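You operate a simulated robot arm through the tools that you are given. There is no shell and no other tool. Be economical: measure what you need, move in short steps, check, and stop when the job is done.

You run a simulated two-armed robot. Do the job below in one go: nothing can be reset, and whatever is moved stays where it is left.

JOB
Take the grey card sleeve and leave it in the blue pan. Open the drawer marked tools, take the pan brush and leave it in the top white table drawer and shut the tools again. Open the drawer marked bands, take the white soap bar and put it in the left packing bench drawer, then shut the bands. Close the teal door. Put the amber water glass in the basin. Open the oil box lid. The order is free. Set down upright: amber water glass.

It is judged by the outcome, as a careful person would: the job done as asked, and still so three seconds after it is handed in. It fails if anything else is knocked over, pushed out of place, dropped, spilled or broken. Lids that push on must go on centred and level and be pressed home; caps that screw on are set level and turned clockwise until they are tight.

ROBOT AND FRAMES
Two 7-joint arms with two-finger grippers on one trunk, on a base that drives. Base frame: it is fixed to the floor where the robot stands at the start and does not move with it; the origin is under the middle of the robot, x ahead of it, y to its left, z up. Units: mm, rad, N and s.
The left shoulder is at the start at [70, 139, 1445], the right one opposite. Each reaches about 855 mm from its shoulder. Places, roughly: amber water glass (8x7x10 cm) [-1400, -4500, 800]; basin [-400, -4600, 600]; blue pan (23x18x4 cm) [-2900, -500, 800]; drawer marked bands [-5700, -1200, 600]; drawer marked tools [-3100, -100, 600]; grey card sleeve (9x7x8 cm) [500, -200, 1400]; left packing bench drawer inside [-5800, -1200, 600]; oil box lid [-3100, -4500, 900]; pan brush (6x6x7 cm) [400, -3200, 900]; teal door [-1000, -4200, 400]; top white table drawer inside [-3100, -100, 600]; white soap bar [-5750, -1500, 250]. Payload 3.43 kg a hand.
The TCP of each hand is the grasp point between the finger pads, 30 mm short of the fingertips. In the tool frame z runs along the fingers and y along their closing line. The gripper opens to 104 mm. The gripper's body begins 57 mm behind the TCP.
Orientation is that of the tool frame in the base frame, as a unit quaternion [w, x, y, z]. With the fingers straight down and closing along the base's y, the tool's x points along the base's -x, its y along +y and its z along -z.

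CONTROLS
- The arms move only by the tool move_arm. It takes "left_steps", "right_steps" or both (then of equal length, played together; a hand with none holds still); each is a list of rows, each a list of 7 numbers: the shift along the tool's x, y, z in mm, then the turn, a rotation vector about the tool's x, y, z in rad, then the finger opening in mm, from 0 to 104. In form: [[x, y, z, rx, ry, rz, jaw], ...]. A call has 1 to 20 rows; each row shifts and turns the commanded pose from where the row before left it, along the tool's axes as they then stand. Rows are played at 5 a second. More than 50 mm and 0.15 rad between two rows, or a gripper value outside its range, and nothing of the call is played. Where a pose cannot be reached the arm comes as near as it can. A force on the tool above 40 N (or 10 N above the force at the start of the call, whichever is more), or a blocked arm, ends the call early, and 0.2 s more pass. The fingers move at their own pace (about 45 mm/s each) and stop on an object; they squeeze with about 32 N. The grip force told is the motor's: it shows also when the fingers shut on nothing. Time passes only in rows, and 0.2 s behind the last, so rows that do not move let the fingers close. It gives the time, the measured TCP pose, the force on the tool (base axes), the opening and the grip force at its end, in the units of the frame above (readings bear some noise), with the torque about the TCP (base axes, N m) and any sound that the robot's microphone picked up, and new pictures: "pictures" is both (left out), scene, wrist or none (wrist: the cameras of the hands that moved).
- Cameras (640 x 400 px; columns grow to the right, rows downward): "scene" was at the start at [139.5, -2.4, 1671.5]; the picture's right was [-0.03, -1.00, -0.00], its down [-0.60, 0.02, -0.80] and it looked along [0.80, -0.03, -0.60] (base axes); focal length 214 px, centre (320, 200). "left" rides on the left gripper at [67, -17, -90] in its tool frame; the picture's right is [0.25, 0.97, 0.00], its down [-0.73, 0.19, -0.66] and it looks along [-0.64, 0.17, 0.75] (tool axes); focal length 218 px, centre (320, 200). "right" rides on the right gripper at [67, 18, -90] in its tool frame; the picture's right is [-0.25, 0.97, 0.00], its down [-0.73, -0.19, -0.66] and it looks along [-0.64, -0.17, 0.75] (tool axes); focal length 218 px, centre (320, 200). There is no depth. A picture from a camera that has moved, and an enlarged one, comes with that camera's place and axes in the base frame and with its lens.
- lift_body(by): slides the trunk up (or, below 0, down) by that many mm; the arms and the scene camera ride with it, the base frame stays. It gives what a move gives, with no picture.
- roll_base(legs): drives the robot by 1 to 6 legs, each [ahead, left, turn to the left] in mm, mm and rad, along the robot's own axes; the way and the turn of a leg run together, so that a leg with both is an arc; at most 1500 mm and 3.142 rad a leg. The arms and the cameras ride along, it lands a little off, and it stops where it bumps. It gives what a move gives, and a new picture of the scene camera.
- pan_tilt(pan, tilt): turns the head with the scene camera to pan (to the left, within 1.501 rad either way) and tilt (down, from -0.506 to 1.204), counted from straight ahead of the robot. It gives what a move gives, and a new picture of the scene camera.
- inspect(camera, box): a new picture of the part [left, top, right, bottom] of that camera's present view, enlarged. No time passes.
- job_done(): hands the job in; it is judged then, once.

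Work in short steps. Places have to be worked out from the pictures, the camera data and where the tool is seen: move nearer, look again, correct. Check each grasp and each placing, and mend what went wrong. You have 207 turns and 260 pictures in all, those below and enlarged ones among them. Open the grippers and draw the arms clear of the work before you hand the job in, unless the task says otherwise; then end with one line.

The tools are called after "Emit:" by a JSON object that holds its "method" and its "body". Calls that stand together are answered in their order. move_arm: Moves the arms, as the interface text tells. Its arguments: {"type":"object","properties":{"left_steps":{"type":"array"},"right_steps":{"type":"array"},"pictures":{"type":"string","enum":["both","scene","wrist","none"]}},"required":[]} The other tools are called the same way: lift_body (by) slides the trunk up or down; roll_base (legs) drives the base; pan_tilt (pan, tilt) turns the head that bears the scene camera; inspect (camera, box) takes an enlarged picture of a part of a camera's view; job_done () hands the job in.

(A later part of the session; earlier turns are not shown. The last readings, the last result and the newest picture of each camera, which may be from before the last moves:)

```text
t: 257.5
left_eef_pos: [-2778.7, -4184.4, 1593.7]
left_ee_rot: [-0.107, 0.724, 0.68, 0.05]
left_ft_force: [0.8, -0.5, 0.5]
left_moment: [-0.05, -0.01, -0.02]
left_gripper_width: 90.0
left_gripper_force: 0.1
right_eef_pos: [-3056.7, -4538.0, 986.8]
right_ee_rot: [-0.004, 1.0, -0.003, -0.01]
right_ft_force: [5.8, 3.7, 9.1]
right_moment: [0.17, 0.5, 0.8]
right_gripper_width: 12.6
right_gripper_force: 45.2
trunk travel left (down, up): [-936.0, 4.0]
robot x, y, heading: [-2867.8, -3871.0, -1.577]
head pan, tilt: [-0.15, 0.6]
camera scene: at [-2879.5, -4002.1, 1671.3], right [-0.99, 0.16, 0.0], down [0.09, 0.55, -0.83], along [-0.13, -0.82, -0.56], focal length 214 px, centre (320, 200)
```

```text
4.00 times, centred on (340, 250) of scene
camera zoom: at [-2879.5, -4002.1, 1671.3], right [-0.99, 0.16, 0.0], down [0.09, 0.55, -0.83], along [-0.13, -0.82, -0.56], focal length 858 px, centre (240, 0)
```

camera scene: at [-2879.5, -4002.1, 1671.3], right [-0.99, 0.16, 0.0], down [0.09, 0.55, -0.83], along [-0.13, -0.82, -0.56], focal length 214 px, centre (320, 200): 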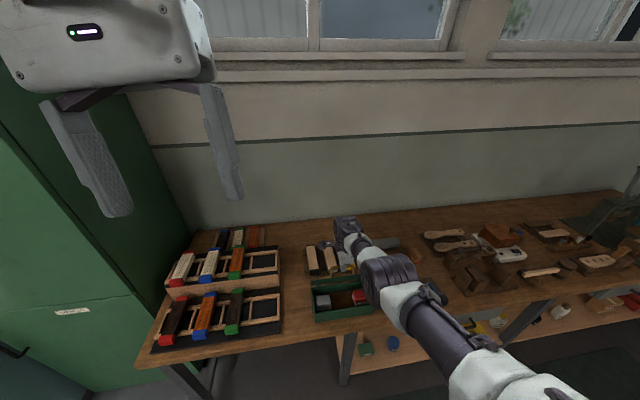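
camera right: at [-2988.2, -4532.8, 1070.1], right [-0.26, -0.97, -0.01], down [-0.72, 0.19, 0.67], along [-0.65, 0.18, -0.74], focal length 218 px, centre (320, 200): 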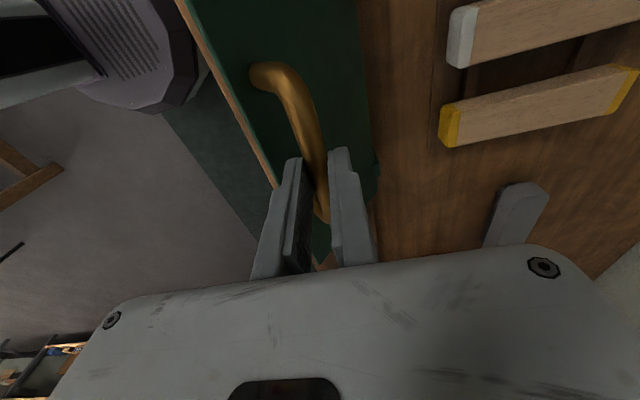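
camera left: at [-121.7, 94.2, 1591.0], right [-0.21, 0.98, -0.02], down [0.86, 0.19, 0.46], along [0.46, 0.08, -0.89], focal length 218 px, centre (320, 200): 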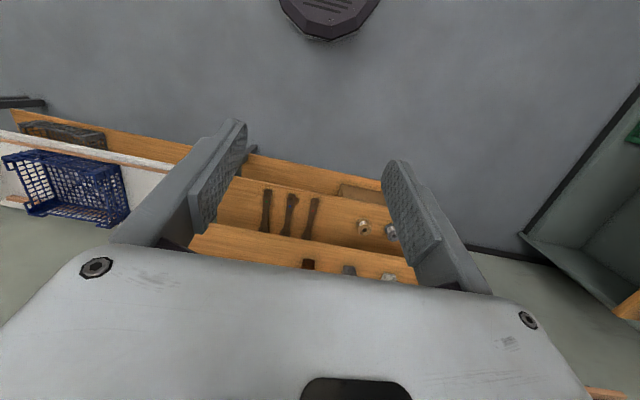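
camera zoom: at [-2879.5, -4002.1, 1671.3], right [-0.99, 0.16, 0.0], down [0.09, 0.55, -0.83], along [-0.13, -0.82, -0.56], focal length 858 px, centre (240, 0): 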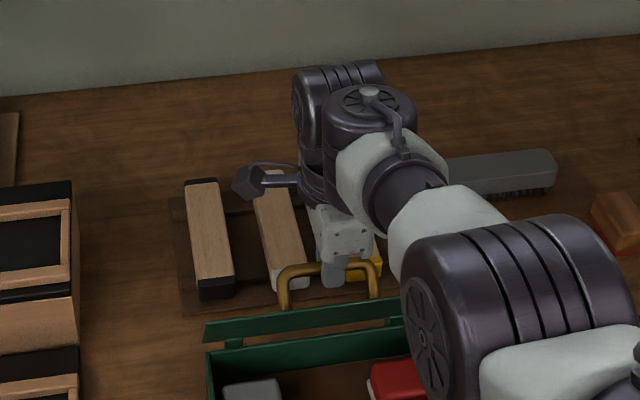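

Lid near 75–80°. I continue forward 30 mm.

Emit:
{"method": "roll_base", "body": {"legs": [[30, 0, 0]]}}

Emit:
{"method": "move_arm", "body": {"right_steps": [[0, 4, 1, 0, 0, 0, 3], [0, 4, 2, 0, 0, 0, 3]], "pictures": "wrist"}}

```text
t: 258.3
left_eef_pos: [-2780.7, -4213.0, 1594.5]
left_ee_rot: [-0.106, 0.723, 0.68, 0.048]
left_ft_force: [0.6, 1.3, 0.3]
left_moment: [-0.03, -0.01, -0.03]
left_gripper_width: 90.0
left_gripper_force: 0.0
right_eef_pos: [-3055.5, -4564.5, 985.0]
right_ee_rot: [-0.004, 1.0, -0.003, -0.009]
right_ft_force: [4.3, -0.7, 2.0]
right_moment: [-0.27, 0.99, 0.77]
right_gripper_width: 12.5
right_gripper_force: 44.8
trunk travel left (down, up): [-936.0, 4.0]
robot x, y, heading: [-2873.4, -3898.7, -1.581]
head pan, tilt: [-0.15, 0.6]
camera scene: at [-2879.8, -4029.8, 1671.4], right [-0.99, 0.16, 0.0], down [0.09, 0.55, -0.83], along [-0.13, -0.82, -0.56], focal length 214 px, centre (320, 200)
```

scene: 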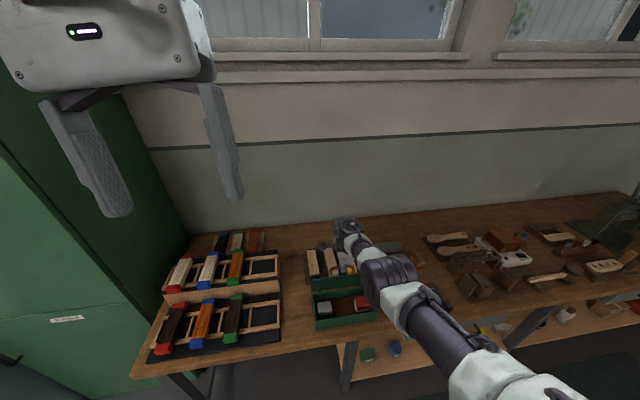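

```text
t: 258.9
left_eef_pos: [-2779.4, -4215.8, 1592.6]
left_ee_rot: [-0.107, 0.724, 0.68, 0.049]
left_ft_force: [-0.4, -0.1, 0.6]
left_moment: [0.0, 0.02, 0.0]
left_gripper_width: 89.9
left_gripper_force: 0.0
right_eef_pos: [-3056.2, -4568.4, 984.8]
right_ee_rot: [-0.006, 1.0, -0.003, -0.01]
right_ft_force: [0.4, -4.0, 17.8]
right_moment: [-0.17, 0.09, 0.83]
right_gripper_width: 12.2
right_gripper_force: 45.2
right hand out of reach, approached as far as the arm can: row 1
trunk travel left (down, up): [-936.0, 4.0]
robot x, y, heading: [-2867.0, -3901.2, -1.575]
head pan, tilt: [-0.15, 0.6]
camera right: at [-2988.1, -4586.9, 1072.7], right [-0.26, -0.97, 0.0], down [-0.72, 0.19, 0.67], along [-0.65, 0.18, -0.74], focal length 218 px, centre (320, 200)
```

right: 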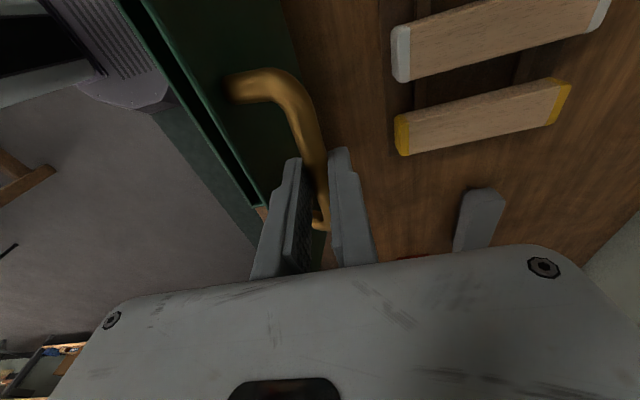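

Emit:
{"method": "roll_base", "body": {"legs": [[25, 0, 0]]}}

Emit:
{"method": "inspect", "body": {"camera": "scene", "box": [260, 200, 420, 300]}}

Emit:
{"method": "inspect", "body": {"camera": "right", "box": [0, 0, 640, 400]}}

```text
t: 259.7
left_eef_pos: [-2779.4, -4240.5, 1593.9]
left_ee_rot: [-0.106, 0.724, 0.68, 0.049]
left_ft_force: [0.4, 0.5, 0.6]
left_moment: [-0.07, 0.01, 0.01]
left_gripper_width: 89.7
left_gripper_force: 0.1
right_eef_pos: [-3056.1, -4588.6, 980.2]
right_ee_rot: [-0.009, 1.0, -0.002, -0.009]
right_ft_force: [6.0, 2.4, -14.9]
right_moment: [-0.18, 0.75, 0.96]
right_gripper_width: 12.5
right_gripper_force: 44.6
trunk travel left (down, up): [-936.0, 4.0]
robot x, y, heading: [-2867.3, -3929.1, -1.577]
head pan, tilt: [-0.15, 0.6]
camera scene: at [-2879.9, -4057.4, 1671.1], right [-0.99, 0.16, 0.0], down [0.09, 0.55, -0.83], along [-0.13, -0.82, -0.56], focal length 214 px, centre (320, 200)
```

scene: 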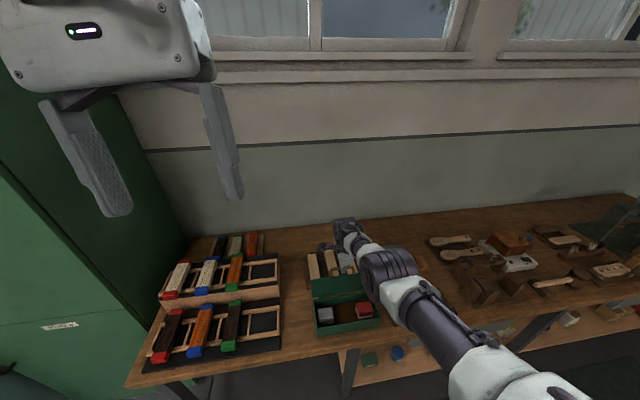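

```text
4.00 times, centred on (340, 250) of scene
camera zoom: at [-2879.9, -4057.4, 1671.1], right [-0.99, 0.16, 0.0], down [0.09, 0.55, -0.83], along [-0.13, -0.82, -0.56], focal length 858 px, centre (240, 0)
```

zoom: 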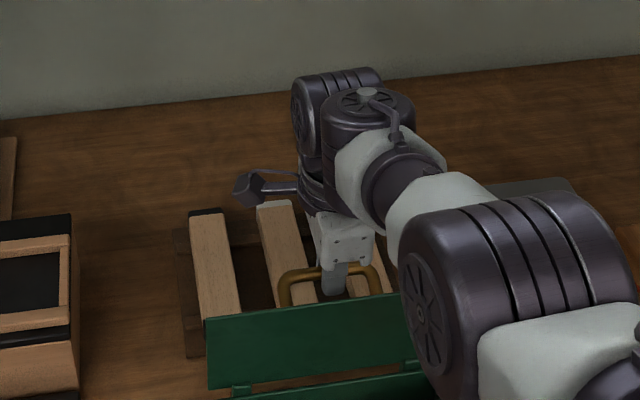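

```text
1.00 times, centred on (320, 200) of right (not enlarged: the box is as wide or as high as the picture)
camera zoom: at [-2988.1, -4607.6, 1068.0], right [-0.26, -0.97, -0.01], down [-0.72, 0.18, 0.67], along [-0.65, 0.18, -0.74], focal length 218 px, centre (320, 200)
```

zoom: 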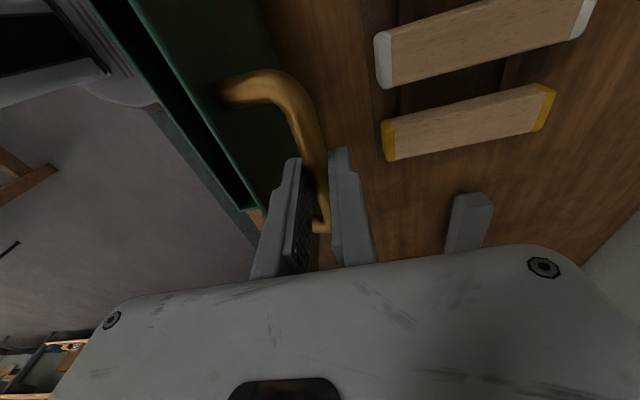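

Past vertical now. I ease further back to see if there is a stop.

Emit:
{"method": "roll_base", "body": {"legs": [[20, 0, 0]]}}

Emit:
{"method": "move_arm", "body": {"right_steps": [[0, 0, 4, 0, 0, 0, 3], [0, 0, 4, 0, 0, 0, 3]], "pictures": "none"}}

```text
t: 260.5
left_eef_pos: [-2780.8, -4259.5, 1593.1]
left_ee_rot: [-0.106, 0.723, 0.681, 0.048]
left_ft_force: [-1.2, 1.3, -0.3]
left_moment: [-0.07, 0.02, -0.02]
left_gripper_width: 90.1
left_gripper_force: 0.0
right_eef_pos: [-3056.2, -4605.0, 976.9]
right_ee_rot: [-0.014, 1.0, -0.001, -0.008]
right_ft_force: [5.0, 12.3, -26.3]
right_moment: [0.01, 0.25, 0.76]
right_gripper_width: 12.6
right_gripper_force: 44.8
trunk travel left (down, up): [-936.0, 4.0]
robot x, y, heading: [-2870.9, -3947.3, -1.576]
head pan, tilt: [-0.15, 0.6]
camera scene: at [-2881.0, -4077.9, 1671.1], right [-0.99, 0.16, 0.0], down [0.09, 0.55, -0.83], along [-0.13, -0.82, -0.56], focal length 214 px, centre (320, 200)
```

scene: 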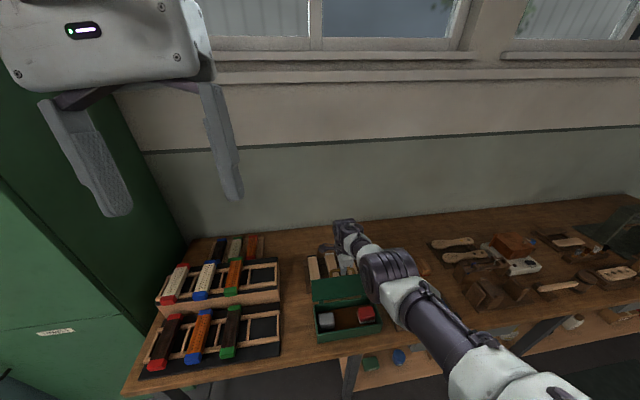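

```text
t: 261.1
left_eef_pos: [-2779.5, -4264.2, 1593.8]
left_ee_rot: [-0.107, 0.724, 0.68, 0.048]
left_ft_force: [-0.5, 0.1, 0.0]
left_moment: [0.02, -0.01, 0.0]
left_gripper_width: 90.0
left_gripper_force: 0.1
right_eef_pos: [-3056.6, -4610.5, 973.2]
right_ee_rot: [-0.01, 1.0, -0.002, -0.01]
right_ft_force: [-0.3, -15.2, 26.9]
right_moment: [-0.25, -0.48, 0.8]
right_gripper_width: 12.5
right_gripper_force: 45.3
trunk travel left (down, up): [-936.0, 4.0]
robot x, y, heading: [-2866.9, -3949.1, -1.58]
head pan, tilt: [-0.15, 0.6]
```

The lid is well past vertical (~110°). I release slowly and check whether it stays.

Emit:
{"method": "move_arm", "body": {"right_steps": [[0, 0, 0, 0, 0, 0, 25], [0, 0, 0, 0, 0, 0, 40], [0, 0, 0, 0, 0, 0, 40]], "pictures": "wrist"}}

```text
t: 261.9
left_eef_pos: [-2780.5, -4266.2, 1593.0]
left_ee_rot: [-0.108, 0.724, 0.68, 0.049]
left_ft_force: [0.7, 0.4, 0.0]
left_moment: [-0.02, -0.01, 0.01]
left_gripper_width: 90.1
left_gripper_force: 0.1
right_eef_pos: [-3056.7, -4606.0, 967.1]
right_ee_rot: [-0.016, 1.0, -0.002, -0.009]
right_ft_force: [-0.5, 0.1, -0.5]
right_moment: [-0.01, 0.02, 0.02]
right_gripper_width: 40.0
right_gripper_force: 0.0
trunk travel left (down, up): [-936.0, 4.0]
robot x, y, heading: [-2871.6, -3944.3, -1.575]
head pan, tilt: [-0.15, 0.6]
camera right: at [-2989.2, -4625.3, 1055.5], right [-0.26, -0.97, -0.03], down [-0.72, 0.17, 0.68], along [-0.65, 0.19, -0.74], focal length 218 px, centre (320, 200)
```

right: 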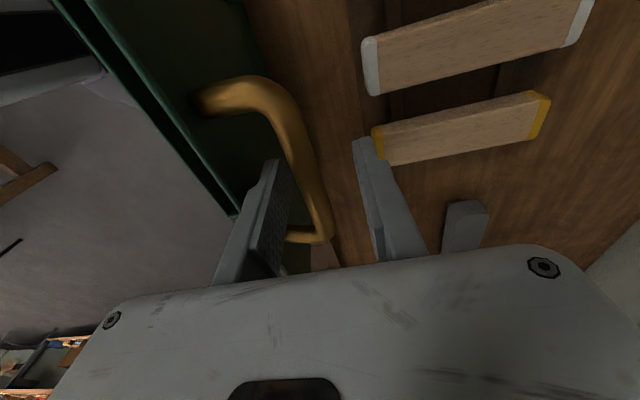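

It stays open. I withdraw the fingers straight up, then back off with the base.

Emit:
{"method": "move_arm", "body": {"right_steps": [[0, 0, -15, 0, 0, 0, 40], [0, 0, -25, 0, 0, 0, 40], [0, 0, -30, 0, 0, 0, 40], [0, 0, -30, 0, 0, 0, 40]], "pictures": "wrist"}}

```text
t: 262.9
left_eef_pos: [-2780.8, -4265.6, 1592.0]
left_ee_rot: [-0.108, 0.723, 0.68, 0.05]
left_ft_force: [0.0, 0.4, 0.2]
left_moment: [-0.04, 0.03, 0.0]
left_gripper_width: 90.0
left_gripper_force: 0.2
right_eef_pos: [-3055.9, -4615.4, 1066.0]
right_ee_rot: [-0.017, 1.0, -0.003, -0.009]
right_ft_force: [0.9, 0.0, 0.0]
right_moment: [-0.01, 0.02, 0.0]
right_gripper_width: 39.9
right_gripper_force: 0.1
trunk travel left (down, up): [-936.0, 4.0]
robot x, y, heading: [-2870.7, -3944.4, -1.574]
head pan, tilt: [-0.15, 0.6]
camera right: at [-2986.9, -4635.2, 1153.9], right [-0.26, -0.97, -0.03], down [-0.72, 0.17, 0.68], along [-0.65, 0.19, -0.74], focal length 218 px, centre (320, 200)
```

right: 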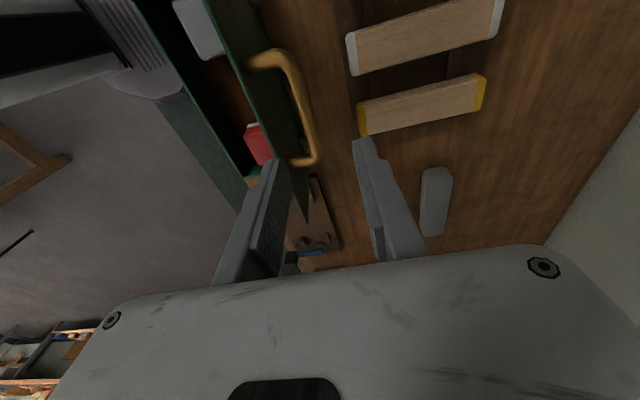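

Lid stands open. I raise 40 mm more and back off.

Emit:
{"method": "move_arm", "body": {"right_steps": [[0, 0, -20, 0, 0, 0, 40], [0, 0, -25, 0, 0, 0, 40]], "pictures": "none"}}

Emit:
{"method": "roll_base", "body": {"legs": [[-560, 0, 0]]}}

Emit:
{"method": "inspect", "body": {"camera": "scene", "box": [240, 150, 400, 250]}}

```text
t: 263.5
left_eef_pos: [-2781.5, -4264.8, 1592.3]
left_ee_rot: [-0.108, 0.723, 0.68, 0.05]
left_ft_force: [-0.1, -0.8, 1.0]
left_moment: [-0.03, -0.02, 0.02]
left_gripper_width: 90.0
left_gripper_force: 0.0
right_eef_pos: [-3052.0, -4617.7, 1111.9]
right_ee_rot: [-0.017, 1.0, -0.002, -0.009]
right_ft_force: [0.6, 0.4, 0.3]
right_moment: [0.0, 0.01, -0.01]
right_gripper_width: 39.9
right_gripper_force: 0.0
trunk travel left (down, up): [-936.0, 4.0]
robot x, y, heading: [-2870.6, -3947.4, -1.579]
head pan, tilt: [-0.15, 0.6]
```

```text
t: 266.8
left_eef_pos: [-2778.1, -3701.0, 1591.3]
left_ee_rot: [-0.108, 0.724, 0.68, 0.05]
left_ft_force: [-0.4, 0.5, -0.3]
left_moment: [0.01, -0.01, -0.01]
left_gripper_width: 90.3
left_gripper_force: 0.0
right_eef_pos: [-3048.2, -4053.0, 1110.9]
right_ee_rot: [-0.018, 1.0, -0.001, -0.009]
right_ft_force: [0.0, 0.2, -0.5]
right_moment: [-0.02, 0.01, -0.03]
right_gripper_width: 40.1
right_gripper_force: 0.1
trunk travel left (down, up): [-936.0, 4.0]
robot x, y, heading: [-2865.3, -3379.3, -1.576]
head pan, tilt: [-0.15, 0.6]
camera scene: at [-2878.0, -3519.8, 1670.6], right [-0.99, 0.15, 0.0], down [0.09, 0.56, -0.82], along [-0.13, -0.81, -0.57], focal length 214 px, centre (320, 200)
```

scene: 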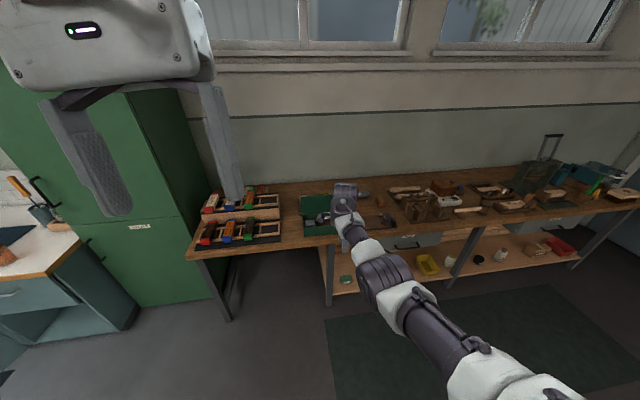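

```text
4.00 times, centred on (320, 200) of scene
camera zoom: at [-2878.0, -3519.8, 1670.6], right [-0.99, 0.15, 0.0], down [0.09, 0.56, -0.82], along [-0.13, -0.81, -0.57], focal length 858 px, centre (320, 200)
```

zoom: 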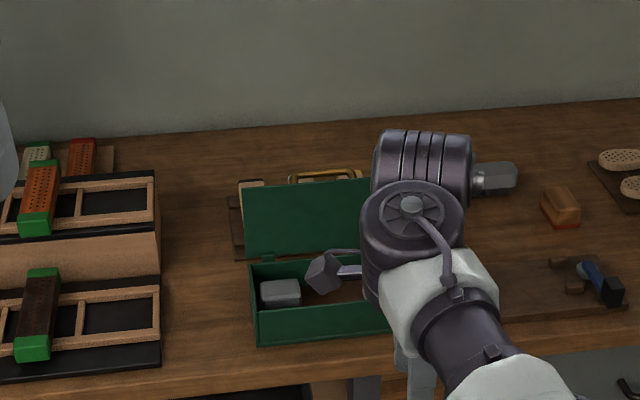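

Oil box lid is open. I drive left to the sink counter and look.

Emit:
{"method": "roll_base", "body": {"legs": [[0, 1400, 0]]}}

Emit:
{"method": "pan_tilt", "body": {"pan": 0.1, "tilt": 0.65}}

```text
t: 273.7
left_eef_pos: [-1387.0, -3721.1, 1592.8]
left_ee_rot: [-0.107, 0.73, 0.673, 0.052]
left_ft_force: [-0.3, 0.4, 0.1]
left_moment: [0.0, -0.01, -0.02]
left_gripper_width: 90.1
left_gripper_force: 0.0
right_eef_pos: [-1665.2, -4067.5, 1111.2]
right_ee_rot: [-0.017, 1.0, -0.01, -0.009]
right_ft_force: [-1.2, -0.3, 0.8]
right_moment: [0.02, -0.05, 0.0]
right_gripper_width: 40.1
right_gripper_force: 0.1
trunk travel left (down, up): [-936.0, 4.0]
robot x, y, heading: [-1466.4, -3398.5, -1.591]
head pan, tilt: [-0.15, 0.6]
camera scene: at [-1484.3, -3537.0, 1670.8], right [-0.98, 0.17, 0.0], down [0.1, 0.56, -0.82], along [-0.14, -0.81, -0.57], focal length 214 px, centre (320, 200)
```

scene: 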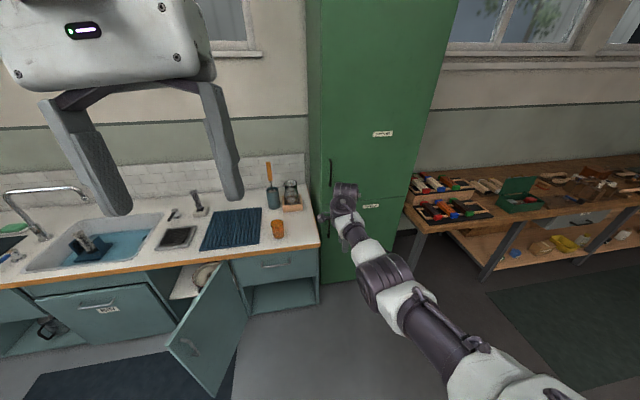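

```text
t: 274.5
left_eef_pos: [-1387.0, -3719.8, 1592.0]
left_ee_rot: [-0.107, 0.73, 0.673, 0.051]
left_ft_force: [-1.2, 0.5, -0.2]
left_moment: [0.01, -0.03, 0.0]
left_gripper_width: 89.8
left_gripper_force: 0.0
right_eef_pos: [-1664.6, -4066.5, 1112.6]
right_ee_rot: [-0.017, 1.0, -0.011, -0.008]
right_ft_force: [0.2, -0.5, -0.1]
right_moment: [0.03, 0.0, 0.03]
right_gripper_width: 40.0
right_gripper_force: 0.0
trunk travel left (down, up): [-936.0, 4.0]
robot x, y, heading: [-1466.4, -3400.5, -1.6]
head pan, tilt: [0.099, 0.649]
camera scene: at [-1461.4, -3536.5, 1666.6], right [-1.0, -0.07, 0.0], down [-0.05, 0.6, -0.8], along [0.06, -0.79, -0.6], focal length 214 px, centre (320, 200)
```

scene: 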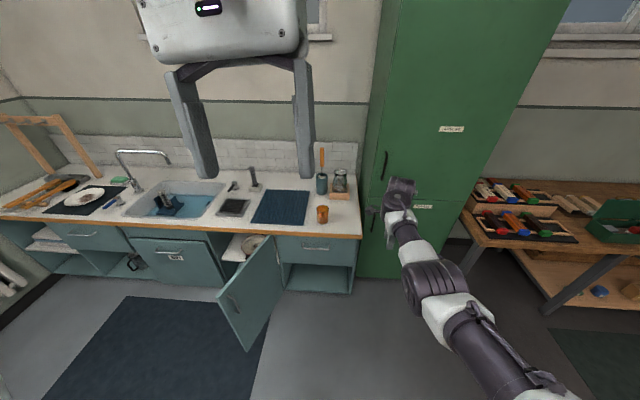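

The teal door stands about 63° open, hinged at x≈-1134, free edge near [-941, -4047]. I turn the right hand to point forward with closed fingers and lower to door height.

Emit:
{"method": "move_arm", "body": {"right_steps": [[0, 0, 0, 0, 0, -0.143, 0], [0, 0, 0, 0, 0, -0.143, 0], [0, 0, 0, 0, 0, -0.143, 0], [0, 0, 0, 0, 0, -0.143, 0], [0, 0, 0, 0, 0, -0.143, 0], [0, 0, 0, 0, 0, -0.143, 0], [0, 0, 0, 0, 0, -0.143, 0], [0, 0, 0, 0, 0, -0.143, 0], [0, 0, 0, 0, 0, -0.143, 0], [0, 0, 0, 0, 0, -0.143, 0], [0, 0, 0, 0, 0, -0.141, 0], [0, 0, 0, 0, -0.147, 0, 0], [0, 0, 0, 0, -0.147, 0, 0], [0, 0, 0, 0, -0.147, 0, 0], [0, 0, 0, 0, -0.147, 0, 0], [0, 0, 0, 0, -0.147, 0, 0], [0, 0, 0, 0, -0.147, 0, 0], [0, 0, 0, 0, -0.147, 0, 0], [0, 0, 0, 0, -0.147, 0, 0]], "pictures": "none"}}

Emit:
{"method": "lift_body", "body": {"by": -400}}

Emit:
{"method": "lift_body", "body": {"by": -130}}

Emit:
{"method": "roll_base", "body": {"legs": [[0, 540, 0.025]]}}

```text
t: 278.5
left_eef_pos: [-1386.7, -3719.1, 1593.0]
left_ee_rot: [-0.108, 0.729, 0.674, 0.05]
left_ft_force: [0.6, -0.2, 0.6]
left_moment: [0.02, 0.01, 0.04]
left_gripper_width: 90.0
left_gripper_force: 0.1
right_eef_pos: [-1663.2, -4067.1, 1112.6]
right_ee_rot: [0.373, 0.598, 0.591, -0.392]
right_ft_force: [0.1, 0.4, -0.3]
right_moment: [0.03, 0.0, -0.03]
right_gripper_width: 0.2
right_gripper_force: 31.5
trunk travel left (down, up): [-936.0, 4.0]
robot x, y, heading: [-1469.4, -3399.0, -1.598]
head pan, tilt: [0.099, 0.649]
```

```text
t: 282.3
left_eef_pos: [-1386.8, -3720.0, 1192.3]
left_ee_rot: [-0.108, 0.73, 0.673, 0.05]
left_ft_force: [0.2, -0.2, -0.2]
left_moment: [-0.01, -0.02, 0.01]
left_gripper_width: 90.1
left_gripper_force: 0.0
right_eef_pos: [-1664.5, -4067.8, 711.9]
right_ee_rot: [0.372, 0.598, 0.591, -0.392]
right_ft_force: [-0.5, 1.0, 0.0]
right_moment: [-0.04, 0.0, -0.01]
right_gripper_width: 0.0
right_gripper_force: 32.1
trunk travel left (down, up): [-536.0, 404.0]
robot x, y, heading: [-1468.2, -3398.9, -1.601]
head pan, tilt: [0.099, 0.649]
```

```text
t: 283.9
left_eef_pos: [-1385.9, -3719.0, 1062.5]
left_ee_rot: [-0.107, 0.73, 0.673, 0.052]
left_ft_force: [0.1, 0.6, -0.3]
left_moment: [0.04, 0.01, 0.01]
left_gripper_width: 89.9
left_gripper_force: 0.0
right_eef_pos: [-1664.6, -4067.6, 581.6]
right_ee_rot: [0.374, 0.597, 0.592, -0.392]
right_ft_force: [-0.5, -1.0, 0.3]
right_moment: [0.01, 0.0, -0.01]
right_gripper_width: 0.0
right_gripper_force: 31.7
trunk travel left (down, up): [-406.0, 534.0]
robot x, y, heading: [-1472.9, -3396.9, -1.599]
head pan, tilt: [0.099, 0.649]
```

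```text
t: 287.0
left_eef_pos: [-848.2, -3722.1, 1063.0]
left_ee_rot: [-0.108, 0.719, 0.684, 0.05]
left_ft_force: [1.1, 0.4, 0.3]
left_moment: [-0.03, 0.02, 0.0]
left_gripper_width: 90.0
left_gripper_force: 0.0
right_eef_pos: [-1116.8, -4076.6, 581.5]
right_ee_rot: [0.379, 0.589, 0.601, -0.387]
right_ft_force: [0.1, -0.1, -0.2]
right_moment: [0.02, 0.02, -0.02]
right_gripper_width: 0.0
right_gripper_force: 31.9
trunk travel left (down, up): [-406.0, 534.0]
robot x, y, heading: [-941.8, -3406.5, -1.563]
head pan, tilt: [0.099, 0.649]
camera scene: at [-929.0, -3540.8, 1136.6], right [-0.99, -0.1, 0.0], down [-0.06, 0.6, -0.8], along [0.08, -0.79, -0.6], focal length 214 px, centre (320, 200)
```

scene: 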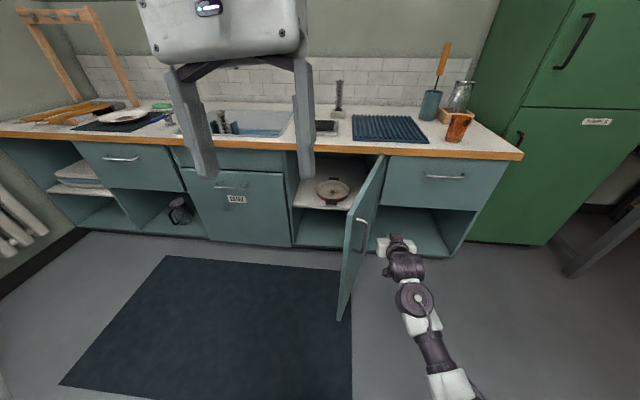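

The door's outer face carries a handle near z 575, so I push lower: trunk down 100, then sweep the fingertips along the door's arc in stages.

Emit:
{"method": "lift_body", "body": {"by": -100}}

Emit:
{"method": "roll_base", "body": {"legs": [[0, 112, 0], [53, 100, 0], [95, 82, 0]]}}

```text
t: 288.3
left_eef_pos: [-848.9, -3721.9, 962.4]
left_ee_rot: [-0.108, 0.719, 0.685, 0.049]
left_ft_force: [-0.1, 0.6, -0.3]
left_moment: [-0.03, -0.03, 0.02]
left_gripper_width: 89.8
left_gripper_force: 0.0
right_eef_pos: [-1117.1, -4077.2, 481.6]
right_ee_rot: [0.379, 0.589, 0.6, -0.387]
right_ft_force: [0.4, -0.5, -0.6]
right_moment: [0.05, 0.01, -0.05]
right_gripper_width: 0.0
right_gripper_force: 32.1
trunk travel left (down, up): [-306.0, 634.0]
robot x, y, heading: [-940.4, -3407.9, -1.568]
head pan, tilt: [0.099, 0.649]
```

```text
t: 291.2
left_eef_pos: [-550.0, -3870.2, 961.4]
left_ee_rot: [-0.109, 0.718, 0.685, 0.048]
left_ft_force: [0.5, -0.8, -0.5]
left_moment: [0.03, 0.02, 0.03]
left_gripper_width: 90.1
left_gripper_force: 0.0
right_eef_pos: [-816.0, -4227.5, 480.9]
right_ee_rot: [0.379, 0.587, 0.602, -0.386]
right_ft_force: [-0.1, -1.2, -0.5]
right_moment: [-0.02, 0.0, -0.02]
right_gripper_width: 0.0
right_gripper_force: 31.7
trunk travel left (down, up): [-306.0, 634.0]
robot x, y, heading: [-644.8, -3556.1, -1.555]
head pan, tilt: [0.099, 0.649]
camera scene: at [-631.5, -3689.8, 1036.4], right [-0.99, -0.11, 0.0], down [-0.07, 0.6, -0.8], along [0.09, -0.79, -0.61], focal length 214 px, centre (320, 200)
```

scene: 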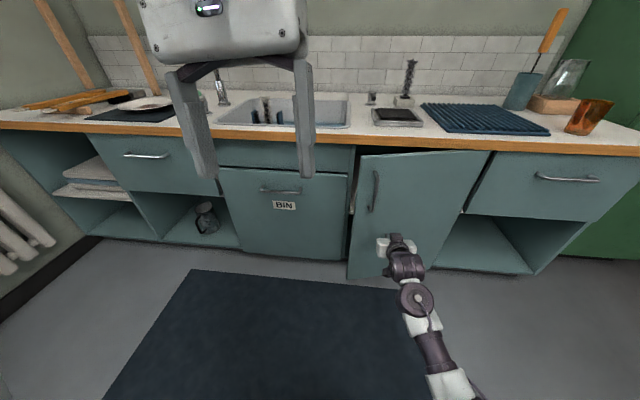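

Door is nearly shut. I push straight ahead.

Emit:
{"method": "roll_base", "body": {"legs": [[120, 10, 0]]}}

Emit:
{"method": "inspect", "body": {"camera": "scene", "box": [280, 130, 520, 280]}}

```text
t: 292.4
left_eef_pos: [-540.1, -3987.8, 961.1]
left_ee_rot: [-0.109, 0.718, 0.686, 0.049]
left_ft_force: [0.4, 0.3, 0.4]
left_moment: [0.05, -0.04, -0.02]
left_gripper_width: 90.1
left_gripper_force: 0.0
right_eef_pos: [-805.6, -4343.8, 480.3]
right_ee_rot: [0.379, 0.588, 0.602, -0.385]
right_ft_force: [1.3, 0.7, 0.0]
right_moment: [0.03, -0.01, -0.01]
right_gripper_width: 0.0
right_gripper_force: 32.5
trunk travel left (down, up): [-306.0, 634.0]
robot x, y, heading: [-633.9, -3671.4, -1.562]
head pan, tilt: [0.099, 0.649]
camera scene: at [-621.0, -3807.3, 1036.4], right [-0.99, -0.11, 0.0], down [-0.07, 0.6, -0.8], along [0.09, -0.79, -0.61], focal length 214 px, centre (320, 200)
```

scene: 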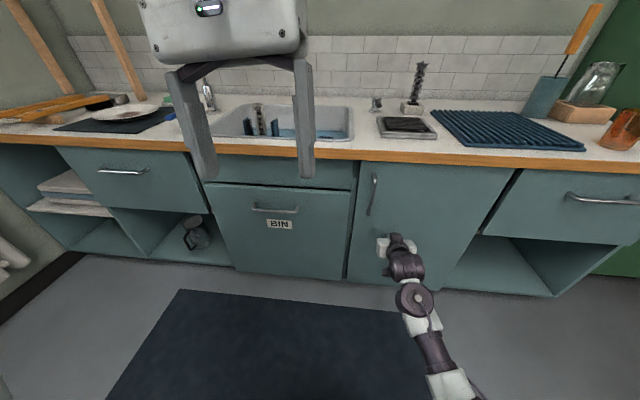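

```text
2.67 times, centred on (400, 205) of scene
camera zoom: at [-621.0, -3807.3, 1036.4], right [-0.99, -0.11, 0.0], down [-0.07, 0.6, -0.8], along [0.09, -0.79, -0.61], focal length 572 px, centre (107, 187)
```

zoom: 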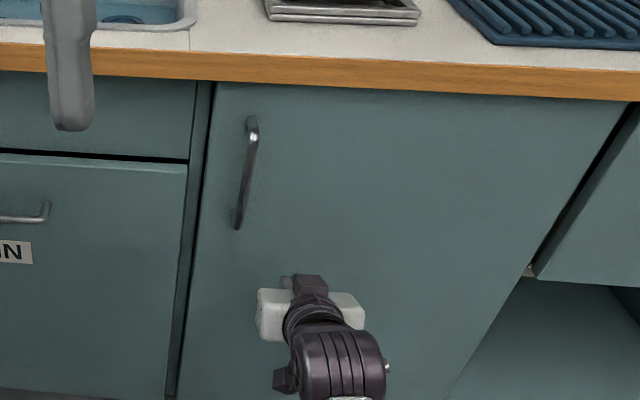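

Almost flush; I push a last 20 mm gently.

Emit:
{"method": "roll_base", "body": {"legs": [[15, 0, 0]]}}

Emit:
{"method": "roll_base", "body": {"legs": [[15, 0, 0]]}}

Emit:
{"method": "inspect", "body": {"camera": "scene", "box": [280, 130, 520, 280]}}

```text
t: 293.2
left_eef_pos: [-539.8, -4003.2, 961.2]
left_ee_rot: [-0.108, 0.718, 0.686, 0.05]
left_ft_force: [0.1, -1.2, 0.1]
left_moment: [0.05, 0.01, 0.0]
left_gripper_width: 90.2
left_gripper_force: 0.1
right_eef_pos: [-805.7, -4358.3, 480.1]
right_ee_rot: [0.379, 0.587, 0.602, -0.385]
right_ft_force: [0.4, 0.1, -0.1]
right_moment: [-0.03, -0.02, -0.01]
right_gripper_width: 0.0
right_gripper_force: 32.2
trunk travel left (down, up): [-306.0, 634.0]
robot x, y, heading: [-629.8, -3680.7, -1.56]
head pan, tilt: [0.099, 0.649]
camera scene: at [-620.9, -3821.9, 1036.4], right [-0.99, -0.11, 0.0], down [-0.07, 0.6, -0.8], along [0.09, -0.79, -0.61], focal length 214 px, centre (320, 200)
```

scene: 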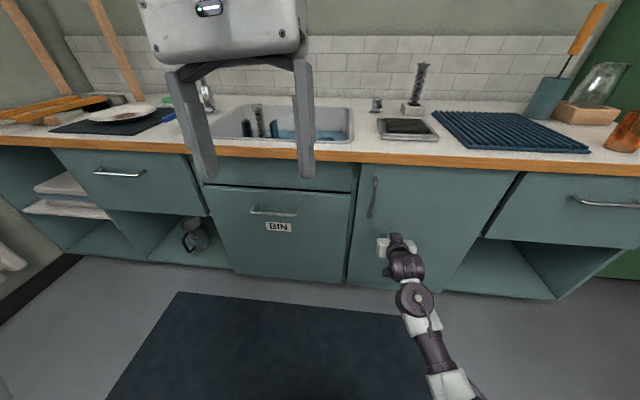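

```text
t: 294.0
left_eef_pos: [-538.6, -4019.5, 961.1]
left_ee_rot: [-0.108, 0.718, 0.686, 0.049]
left_ft_force: [-0.1, -1.2, -0.9]
left_moment: [0.01, -0.04, 0.04]
left_gripper_width: 90.1
left_gripper_force: 0.2
right_eef_pos: [-804.5, -4374.2, 480.1]
right_ee_rot: [0.379, 0.588, 0.602, -0.385]
right_ft_force: [-0.4, 0.8, 0.4]
right_moment: [0.01, -0.01, 0.01]
right_gripper_width: 0.0
right_gripper_force: 31.8
trunk travel left (down, up): [-306.0, 634.0]
robot x, y, heading: [-632.5, -3698.1, -1.561]
head pan, tilt: [0.099, 0.649]
camera scene: at [-620.7, -3837.2, 1036.4], right [-0.99, -0.11, 0.0], down [-0.07, 0.6, -0.8], along [0.09, -0.79, -0.61], focal length 214 px, centre (320, 200)
```

scene: 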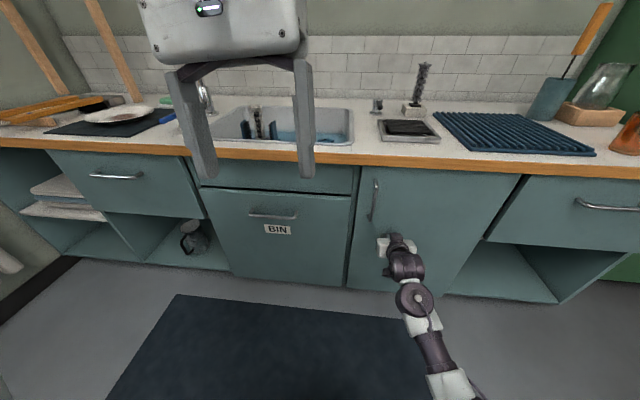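

```text
2.67 times, centred on (400, 205) of scene
camera zoom: at [-620.7, -3837.2, 1036.4], right [-0.99, -0.11, 0.0], down [-0.07, 0.6, -0.8], along [0.09, -0.79, -0.61], focal length 572 px, centre (107, 187)
```

zoom: 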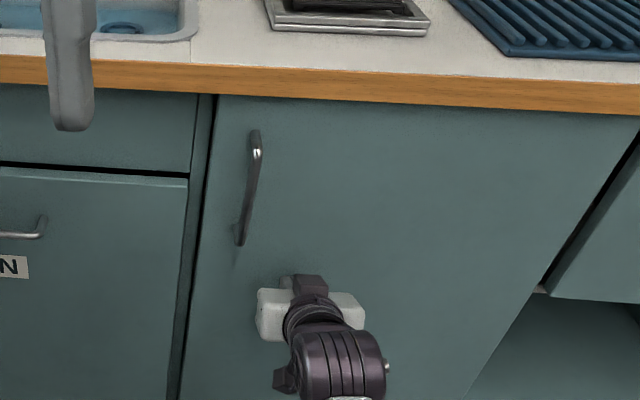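

No resistance yet; I continue in small steps.

Emit:
{"method": "roll_base", "body": {"legs": [[20, 0, 0]]}}

Emit:
{"method": "roll_base", "body": {"legs": [[20, 0, 0]]}}

```text
t: 294.8
left_eef_pos: [-539.9, -4024.8, 962.7]
left_ee_rot: [-0.108, 0.719, 0.685, 0.049]
left_ft_force: [-0.6, -0.1, -0.2]
left_moment: [-0.04, 0.01, -0.01]
left_gripper_width: 90.1
left_gripper_force: 0.0
right_eef_pos: [-805.2, -4378.7, 481.0]
right_ee_rot: [0.379, 0.588, 0.603, -0.385]
right_ft_force: [-0.2, 14.3, 5.9]
right_moment: [-0.14, -0.01, -0.07]
right_gripper_width: 0.3
right_gripper_force: 34.7
trunk travel left (down, up): [-306.0, 634.0]
robot x, y, heading: [-633.7, -3710.7, -1.563]
head pan, tilt: [0.099, 0.649]
stopped in leg 1: the force on the tool passed its limit at 94 N (the readings are from after the stop); the commanded pose is now the measured one
camera scene: at [-620.8, -3842.7, 1036.8], right [-0.99, -0.11, 0.0], down [-0.07, 0.6, -0.8], along [0.09, -0.79, -0.6], focal length 214 px, centre (320, 200)
```

scene: 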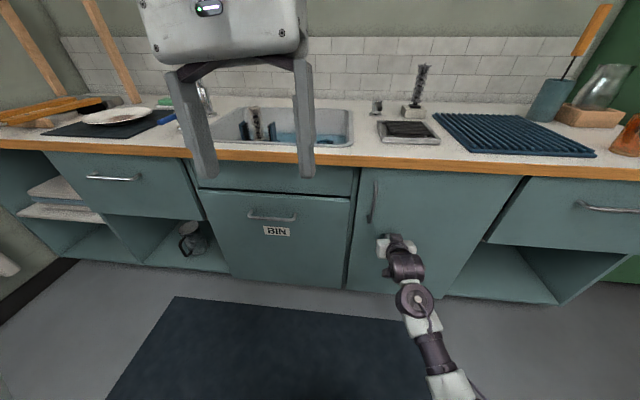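

```text
t: 295.5
left_eef_pos: [-540.8, -4026.4, 963.7]
left_ee_rot: [-0.109, 0.719, 0.685, 0.049]
left_ft_force: [0.5, -0.4, -0.5]
left_moment: [0.01, -0.01, 0.02]
left_gripper_width: 89.8
left_gripper_force: 0.2
right_eef_pos: [-805.2, -4379.6, 479.6]
right_ee_rot: [0.378, 0.589, 0.603, -0.383]
right_ft_force: [0.6, 14.2, 5.3]
right_moment: [-0.14, 0.01, 0.0]
right_gripper_width: 0.0
right_gripper_force: 34.1
trunk travel left (down, up): [-306.0, 634.0]
robot x, y, heading: [-629.7, -3713.1, -1.565]
head pan, tilt: [0.099, 0.649]
stopped in leg 1: the force on the tool passed its limit at 69 N (the readings are from after the stop); the commanded pose is now the measured one
camera scene: at [-621.0, -3845.1, 1036.7], right [-0.99, -0.11, 0.0], down [-0.06, 0.6, -0.8], along [0.08, -0.79, -0.6], focal length 214 px, centre (320, 200)
```

scene: 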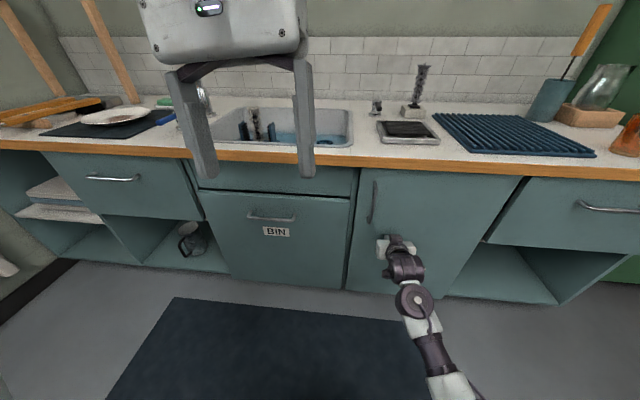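

Door is firmly shut. I back off, raise the trunk and move right to line up with the amber glass.

Emit:
{"method": "roll_base", "body": {"legs": [[-300, 0, 0], [0, -590, 0]]}}

Emit:
{"method": "lift_body", "body": {"by": 400}}

Emit:
{"method": "lift_body", "body": {"by": 120}}

Emit:
{"method": "pan_tilt", "body": {"pan": 0.0, "tilt": 0.7}}

```text
t: 300.5
left_eef_pos: [-1132.0, -3731.2, 962.4]
left_ee_rot: [-0.108, 0.717, 0.687, 0.049]
left_ft_force: [0.2, -0.3, -1.2]
left_moment: [0.0, -0.02, 0.03]
left_gripper_width: 90.0
left_gripper_force: 0.1
right_eef_pos: [-1395.3, -4083.1, 477.8]
right_ee_rot: [0.378, 0.588, 0.605, -0.381]
right_ft_force: [-0.3, 0.7, 0.1]
right_moment: [0.03, 0.0, 0.01]
right_gripper_width: 0.0
right_gripper_force: 34.5
trunk travel left (down, up): [-306.0, 634.0]
robot x, y, heading: [-1225.4, -3415.6, -1.552]
head pan, tilt: [0.099, 0.649]
camera scene: at [-1214.2, -3549.8, 1036.6], right [-0.99, -0.11, 0.0], down [-0.07, 0.6, -0.8], along [0.09, -0.79, -0.6], focal length 214 px, centre (320, 200)
```

scene: 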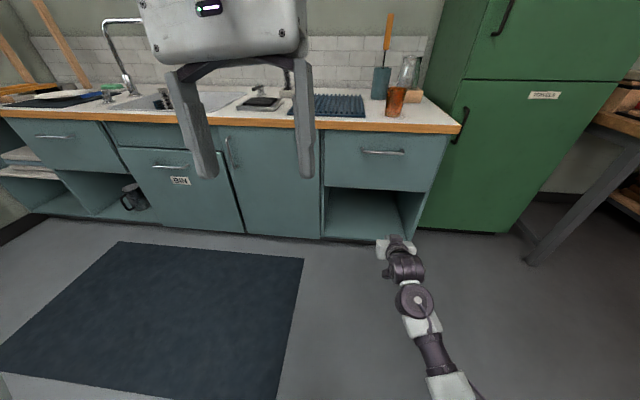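

```text
t: 304.3
left_eef_pos: [-1132.2, -3730.5, 1361.5]
left_ee_rot: [-0.11, 0.717, 0.687, 0.049]
left_ft_force: [0.0, 0.9, -0.1]
left_moment: [0.01, 0.01, -0.01]
left_gripper_width: 90.0
left_gripper_force: 0.1
right_eef_pos: [-1396.0, -4083.8, 878.7]
right_ee_rot: [0.379, 0.587, 0.605, -0.381]
right_ft_force: [-0.3, 0.0, 0.7]
right_moment: [0.04, 0.02, -0.02]
right_gripper_width: 0.0
right_gripper_force: 34.8
trunk travel left (down, up): [-706.0, 234.0]
robot x, y, heading: [-1224.9, -3417.0, -1.559]
head pan, tilt: [0.099, 0.649]
```

```text
t: 305.8
left_eef_pos: [-1133.6, -3731.6, 1481.8]
left_ee_rot: [-0.11, 0.716, 0.687, 0.048]
left_ft_force: [-0.6, -0.4, 0.2]
left_moment: [-0.03, 0.01, -0.01]
left_gripper_width: 89.8
left_gripper_force: 0.0
right_eef_pos: [-1395.4, -4083.9, 998.1]
right_ee_rot: [0.379, 0.587, 0.605, -0.381]
right_ft_force: [1.1, -1.3, -0.7]
right_moment: [0.01, 0.0, 0.0]
right_gripper_width: 0.0
right_gripper_force: 34.5
trunk travel left (down, up): [-826.0, 114.0]
robot x, y, heading: [-1228.7, -3413.2, -1.557]
head pan, tilt: [0.099, 0.649]
```

```text
t: 306.5
left_eef_pos: [-1131.3, -3732.0, 1482.5]
left_ee_rot: [-0.11, 0.717, 0.687, 0.049]
left_ft_force: [-0.8, 0.1, 0.5]
left_moment: [0.01, -0.01, 0.0]
left_gripper_width: 89.9
left_gripper_force: 0.1
right_eef_pos: [-1395.3, -4083.5, 998.0]
right_ee_rot: [0.378, 0.588, 0.605, -0.381]
right_ft_force: [0.6, -0.1, -0.6]
right_moment: [0.0, -0.03, -0.02]
right_gripper_width: 0.0
right_gripper_force: 34.7
trunk travel left (down, up): [-826.0, 114.0]
robot x, y, heading: [-1227.9, -3411.8, -1.559]
head pan, tilt: [0.0, 0.7]
camera scene: at [-1222.5, -3548.8, 1552.2], right [-1.0, -0.01, 0.0], down [-0.01, 0.64, -0.76], along [0.01, -0.76, -0.64], focal length 214 px, centre (320, 200)
```

scene: 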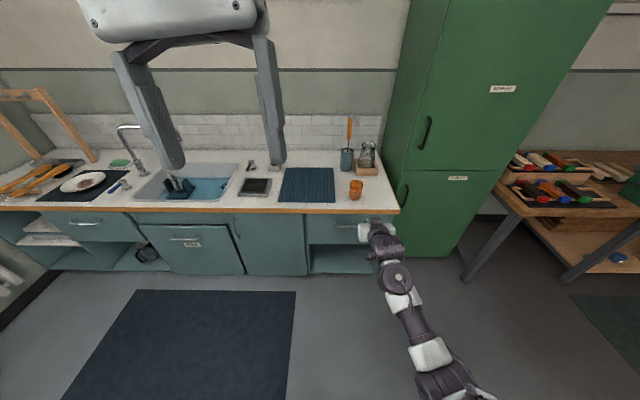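

Emit:
{"method": "inspect", "body": {"camera": "scene", "box": [310, 130, 410, 215]}}

Emit:
{"method": "inspect", "body": {"camera": "scene", "box": [110, 110, 290, 222]}}

```text
4.71 times, centred on (360, 172) of scene
camera zoom: at [-1222.5, -3548.8, 1552.2], right [-1.0, -0.01, 0.0], down [-0.01, 0.64, -0.76], along [0.01, -0.76, -0.64], focal length 1009 px, centre (132, 329)
```

zoom: 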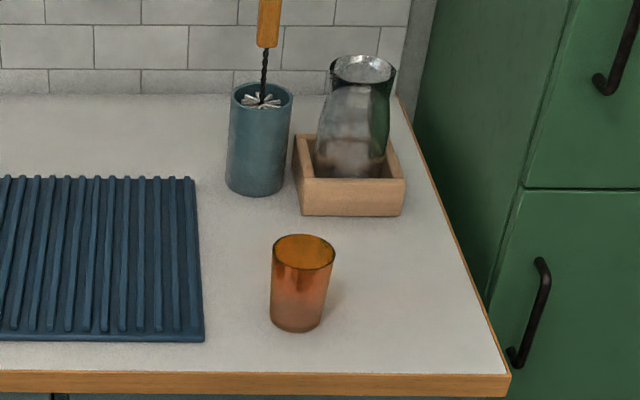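

```text
3.56 times, centred on (200, 166) of scene
camera zoom: at [-1222.5, -3548.8, 1552.2], right [-1.0, -0.01, 0.0], down [-0.01, 0.64, -0.76], along [0.01, -0.76, -0.64], focal length 763 px, centre (747, 321)
```

zoom: 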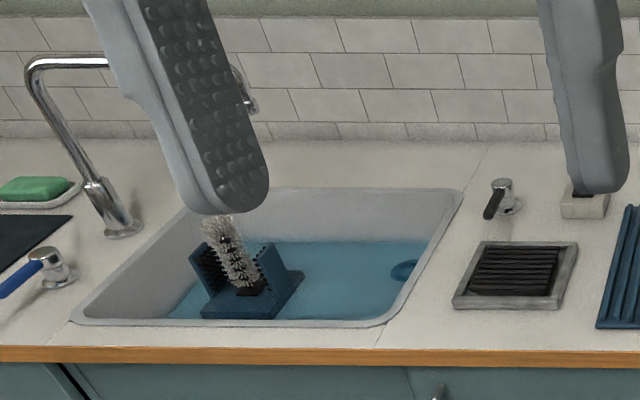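

Glass: upright tumbler ~67 mm wide, base z≈796 at [-1404, -4459]. I pitch the hand to ~35° down, open it, lower to z≈862 and approach to take a close look.

Emit:
{"method": "move_arm", "body": {"right_steps": [[0, 0, 0, 0, 0.11, 0, 100], [0, 0, 0, 0, 0.11, 0, 100], [0, 0, 0, 0, 0, 0, 100], [0, 0, 0, 0, 0, 0, 100]], "pictures": "none"}}

Emit:
{"method": "lift_body", "body": {"by": -130}}

Emit:
{"method": "roll_base", "body": {"legs": [[200, 0, -0.012]]}}

Emit:
{"method": "inspect", "body": {"camera": "right", "box": [0, 0, 640, 400]}}

```text
t: 307.5
left_eef_pos: [-1131.9, -3731.1, 1482.9]
left_ee_rot: [-0.109, 0.717, 0.687, 0.048]
left_ft_force: [0.7, 0.9, 0.4]
left_moment: [0.01, 0.01, -0.01]
left_gripper_width: 89.9
left_gripper_force: 0.1
right_eef_pos: [-1394.2, -4084.6, 997.3]
right_ee_rot: [0.31, 0.626, 0.643, -0.314]
right_ft_force: [0.1, 0.3, -0.7]
right_moment: [0.0, 0.01, -0.03]
right_gripper_width: 88.2
right_gripper_force: 0.0
trunk travel left (down, up): [-826.0, 114.0]
robot x, y, heading: [-1225.3, -3414.5, -1.557]
head pan, tilt: [0.0, 0.7]
```

```text
t: 309.1
left_eef_pos: [-1132.6, -3730.9, 1352.9]
left_ee_rot: [-0.109, 0.716, 0.688, 0.048]
left_ft_force: [-0.8, 0.6, 0.1]
left_moment: [0.02, -0.01, -0.02]
left_gripper_width: 89.9
left_gripper_force: 0.0
right_eef_pos: [-1395.5, -4084.1, 869.5]
right_ee_rot: [0.31, 0.626, 0.643, -0.315]
right_ft_force: [-0.9, 0.0, 0.7]
right_moment: [-0.02, 0.01, -0.02]
right_gripper_width: 100.1
right_gripper_force: 0.1
trunk travel left (down, up): [-696.0, 244.0]
robot x, y, heading: [-1227.7, -3412.2, -1.556]
head pan, tilt: [0.0, 0.7]
```

```text
t: 310.6
left_eef_pos: [-1134.1, -3928.3, 1352.6]
left_ee_rot: [-0.109, 0.721, 0.683, 0.049]
left_ft_force: [0.5, -0.2, -0.1]
left_moment: [0.02, -0.01, 0.01]
left_gripper_width: 90.2
left_gripper_force: 0.1
right_eef_pos: [-1401.8, -4279.4, 869.3]
right_ee_rot: [0.309, 0.629, 0.64, -0.316]
right_ft_force: [-0.7, 0.1, 0.5]
right_moment: [0.0, 0.0, 0.0]
right_gripper_width: 100.1
right_gripper_force: 0.2
trunk travel left (down, up): [-696.0, 244.0]
robot x, y, heading: [-1227.0, -3612.2, -1.568]
head pan, tilt: [0.0, 0.7]
camera scene: at [-1222.6, -3745.2, 1422.4], right [-1.0, 0.0, 0.0], down [0.0, 0.64, -0.77], along [0.0, -0.77, -0.64], focal length 214 px, centre (320, 200)
```

scene: 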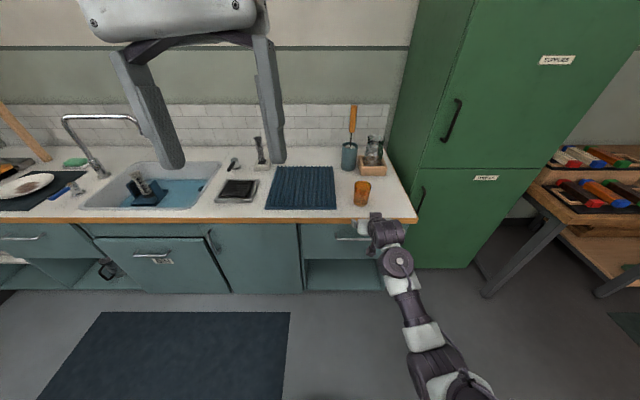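

```text
1.00 times, centred on (320, 200) of right (not enlarged: the box is as wide or as high as the picture)
camera zoom: at [-1384.8, -4166.1, 869.9], right [0.97, -0.15, 0.18], down [-0.18, 0.08, 0.98], along [-0.16, -0.99, 0.05], focal length 218 px, centre (320, 200)
```

zoom: 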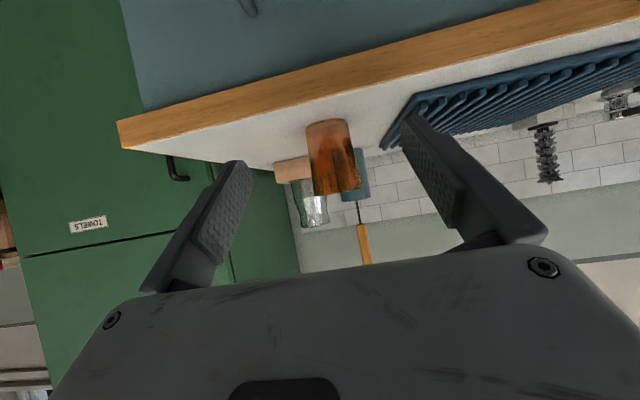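

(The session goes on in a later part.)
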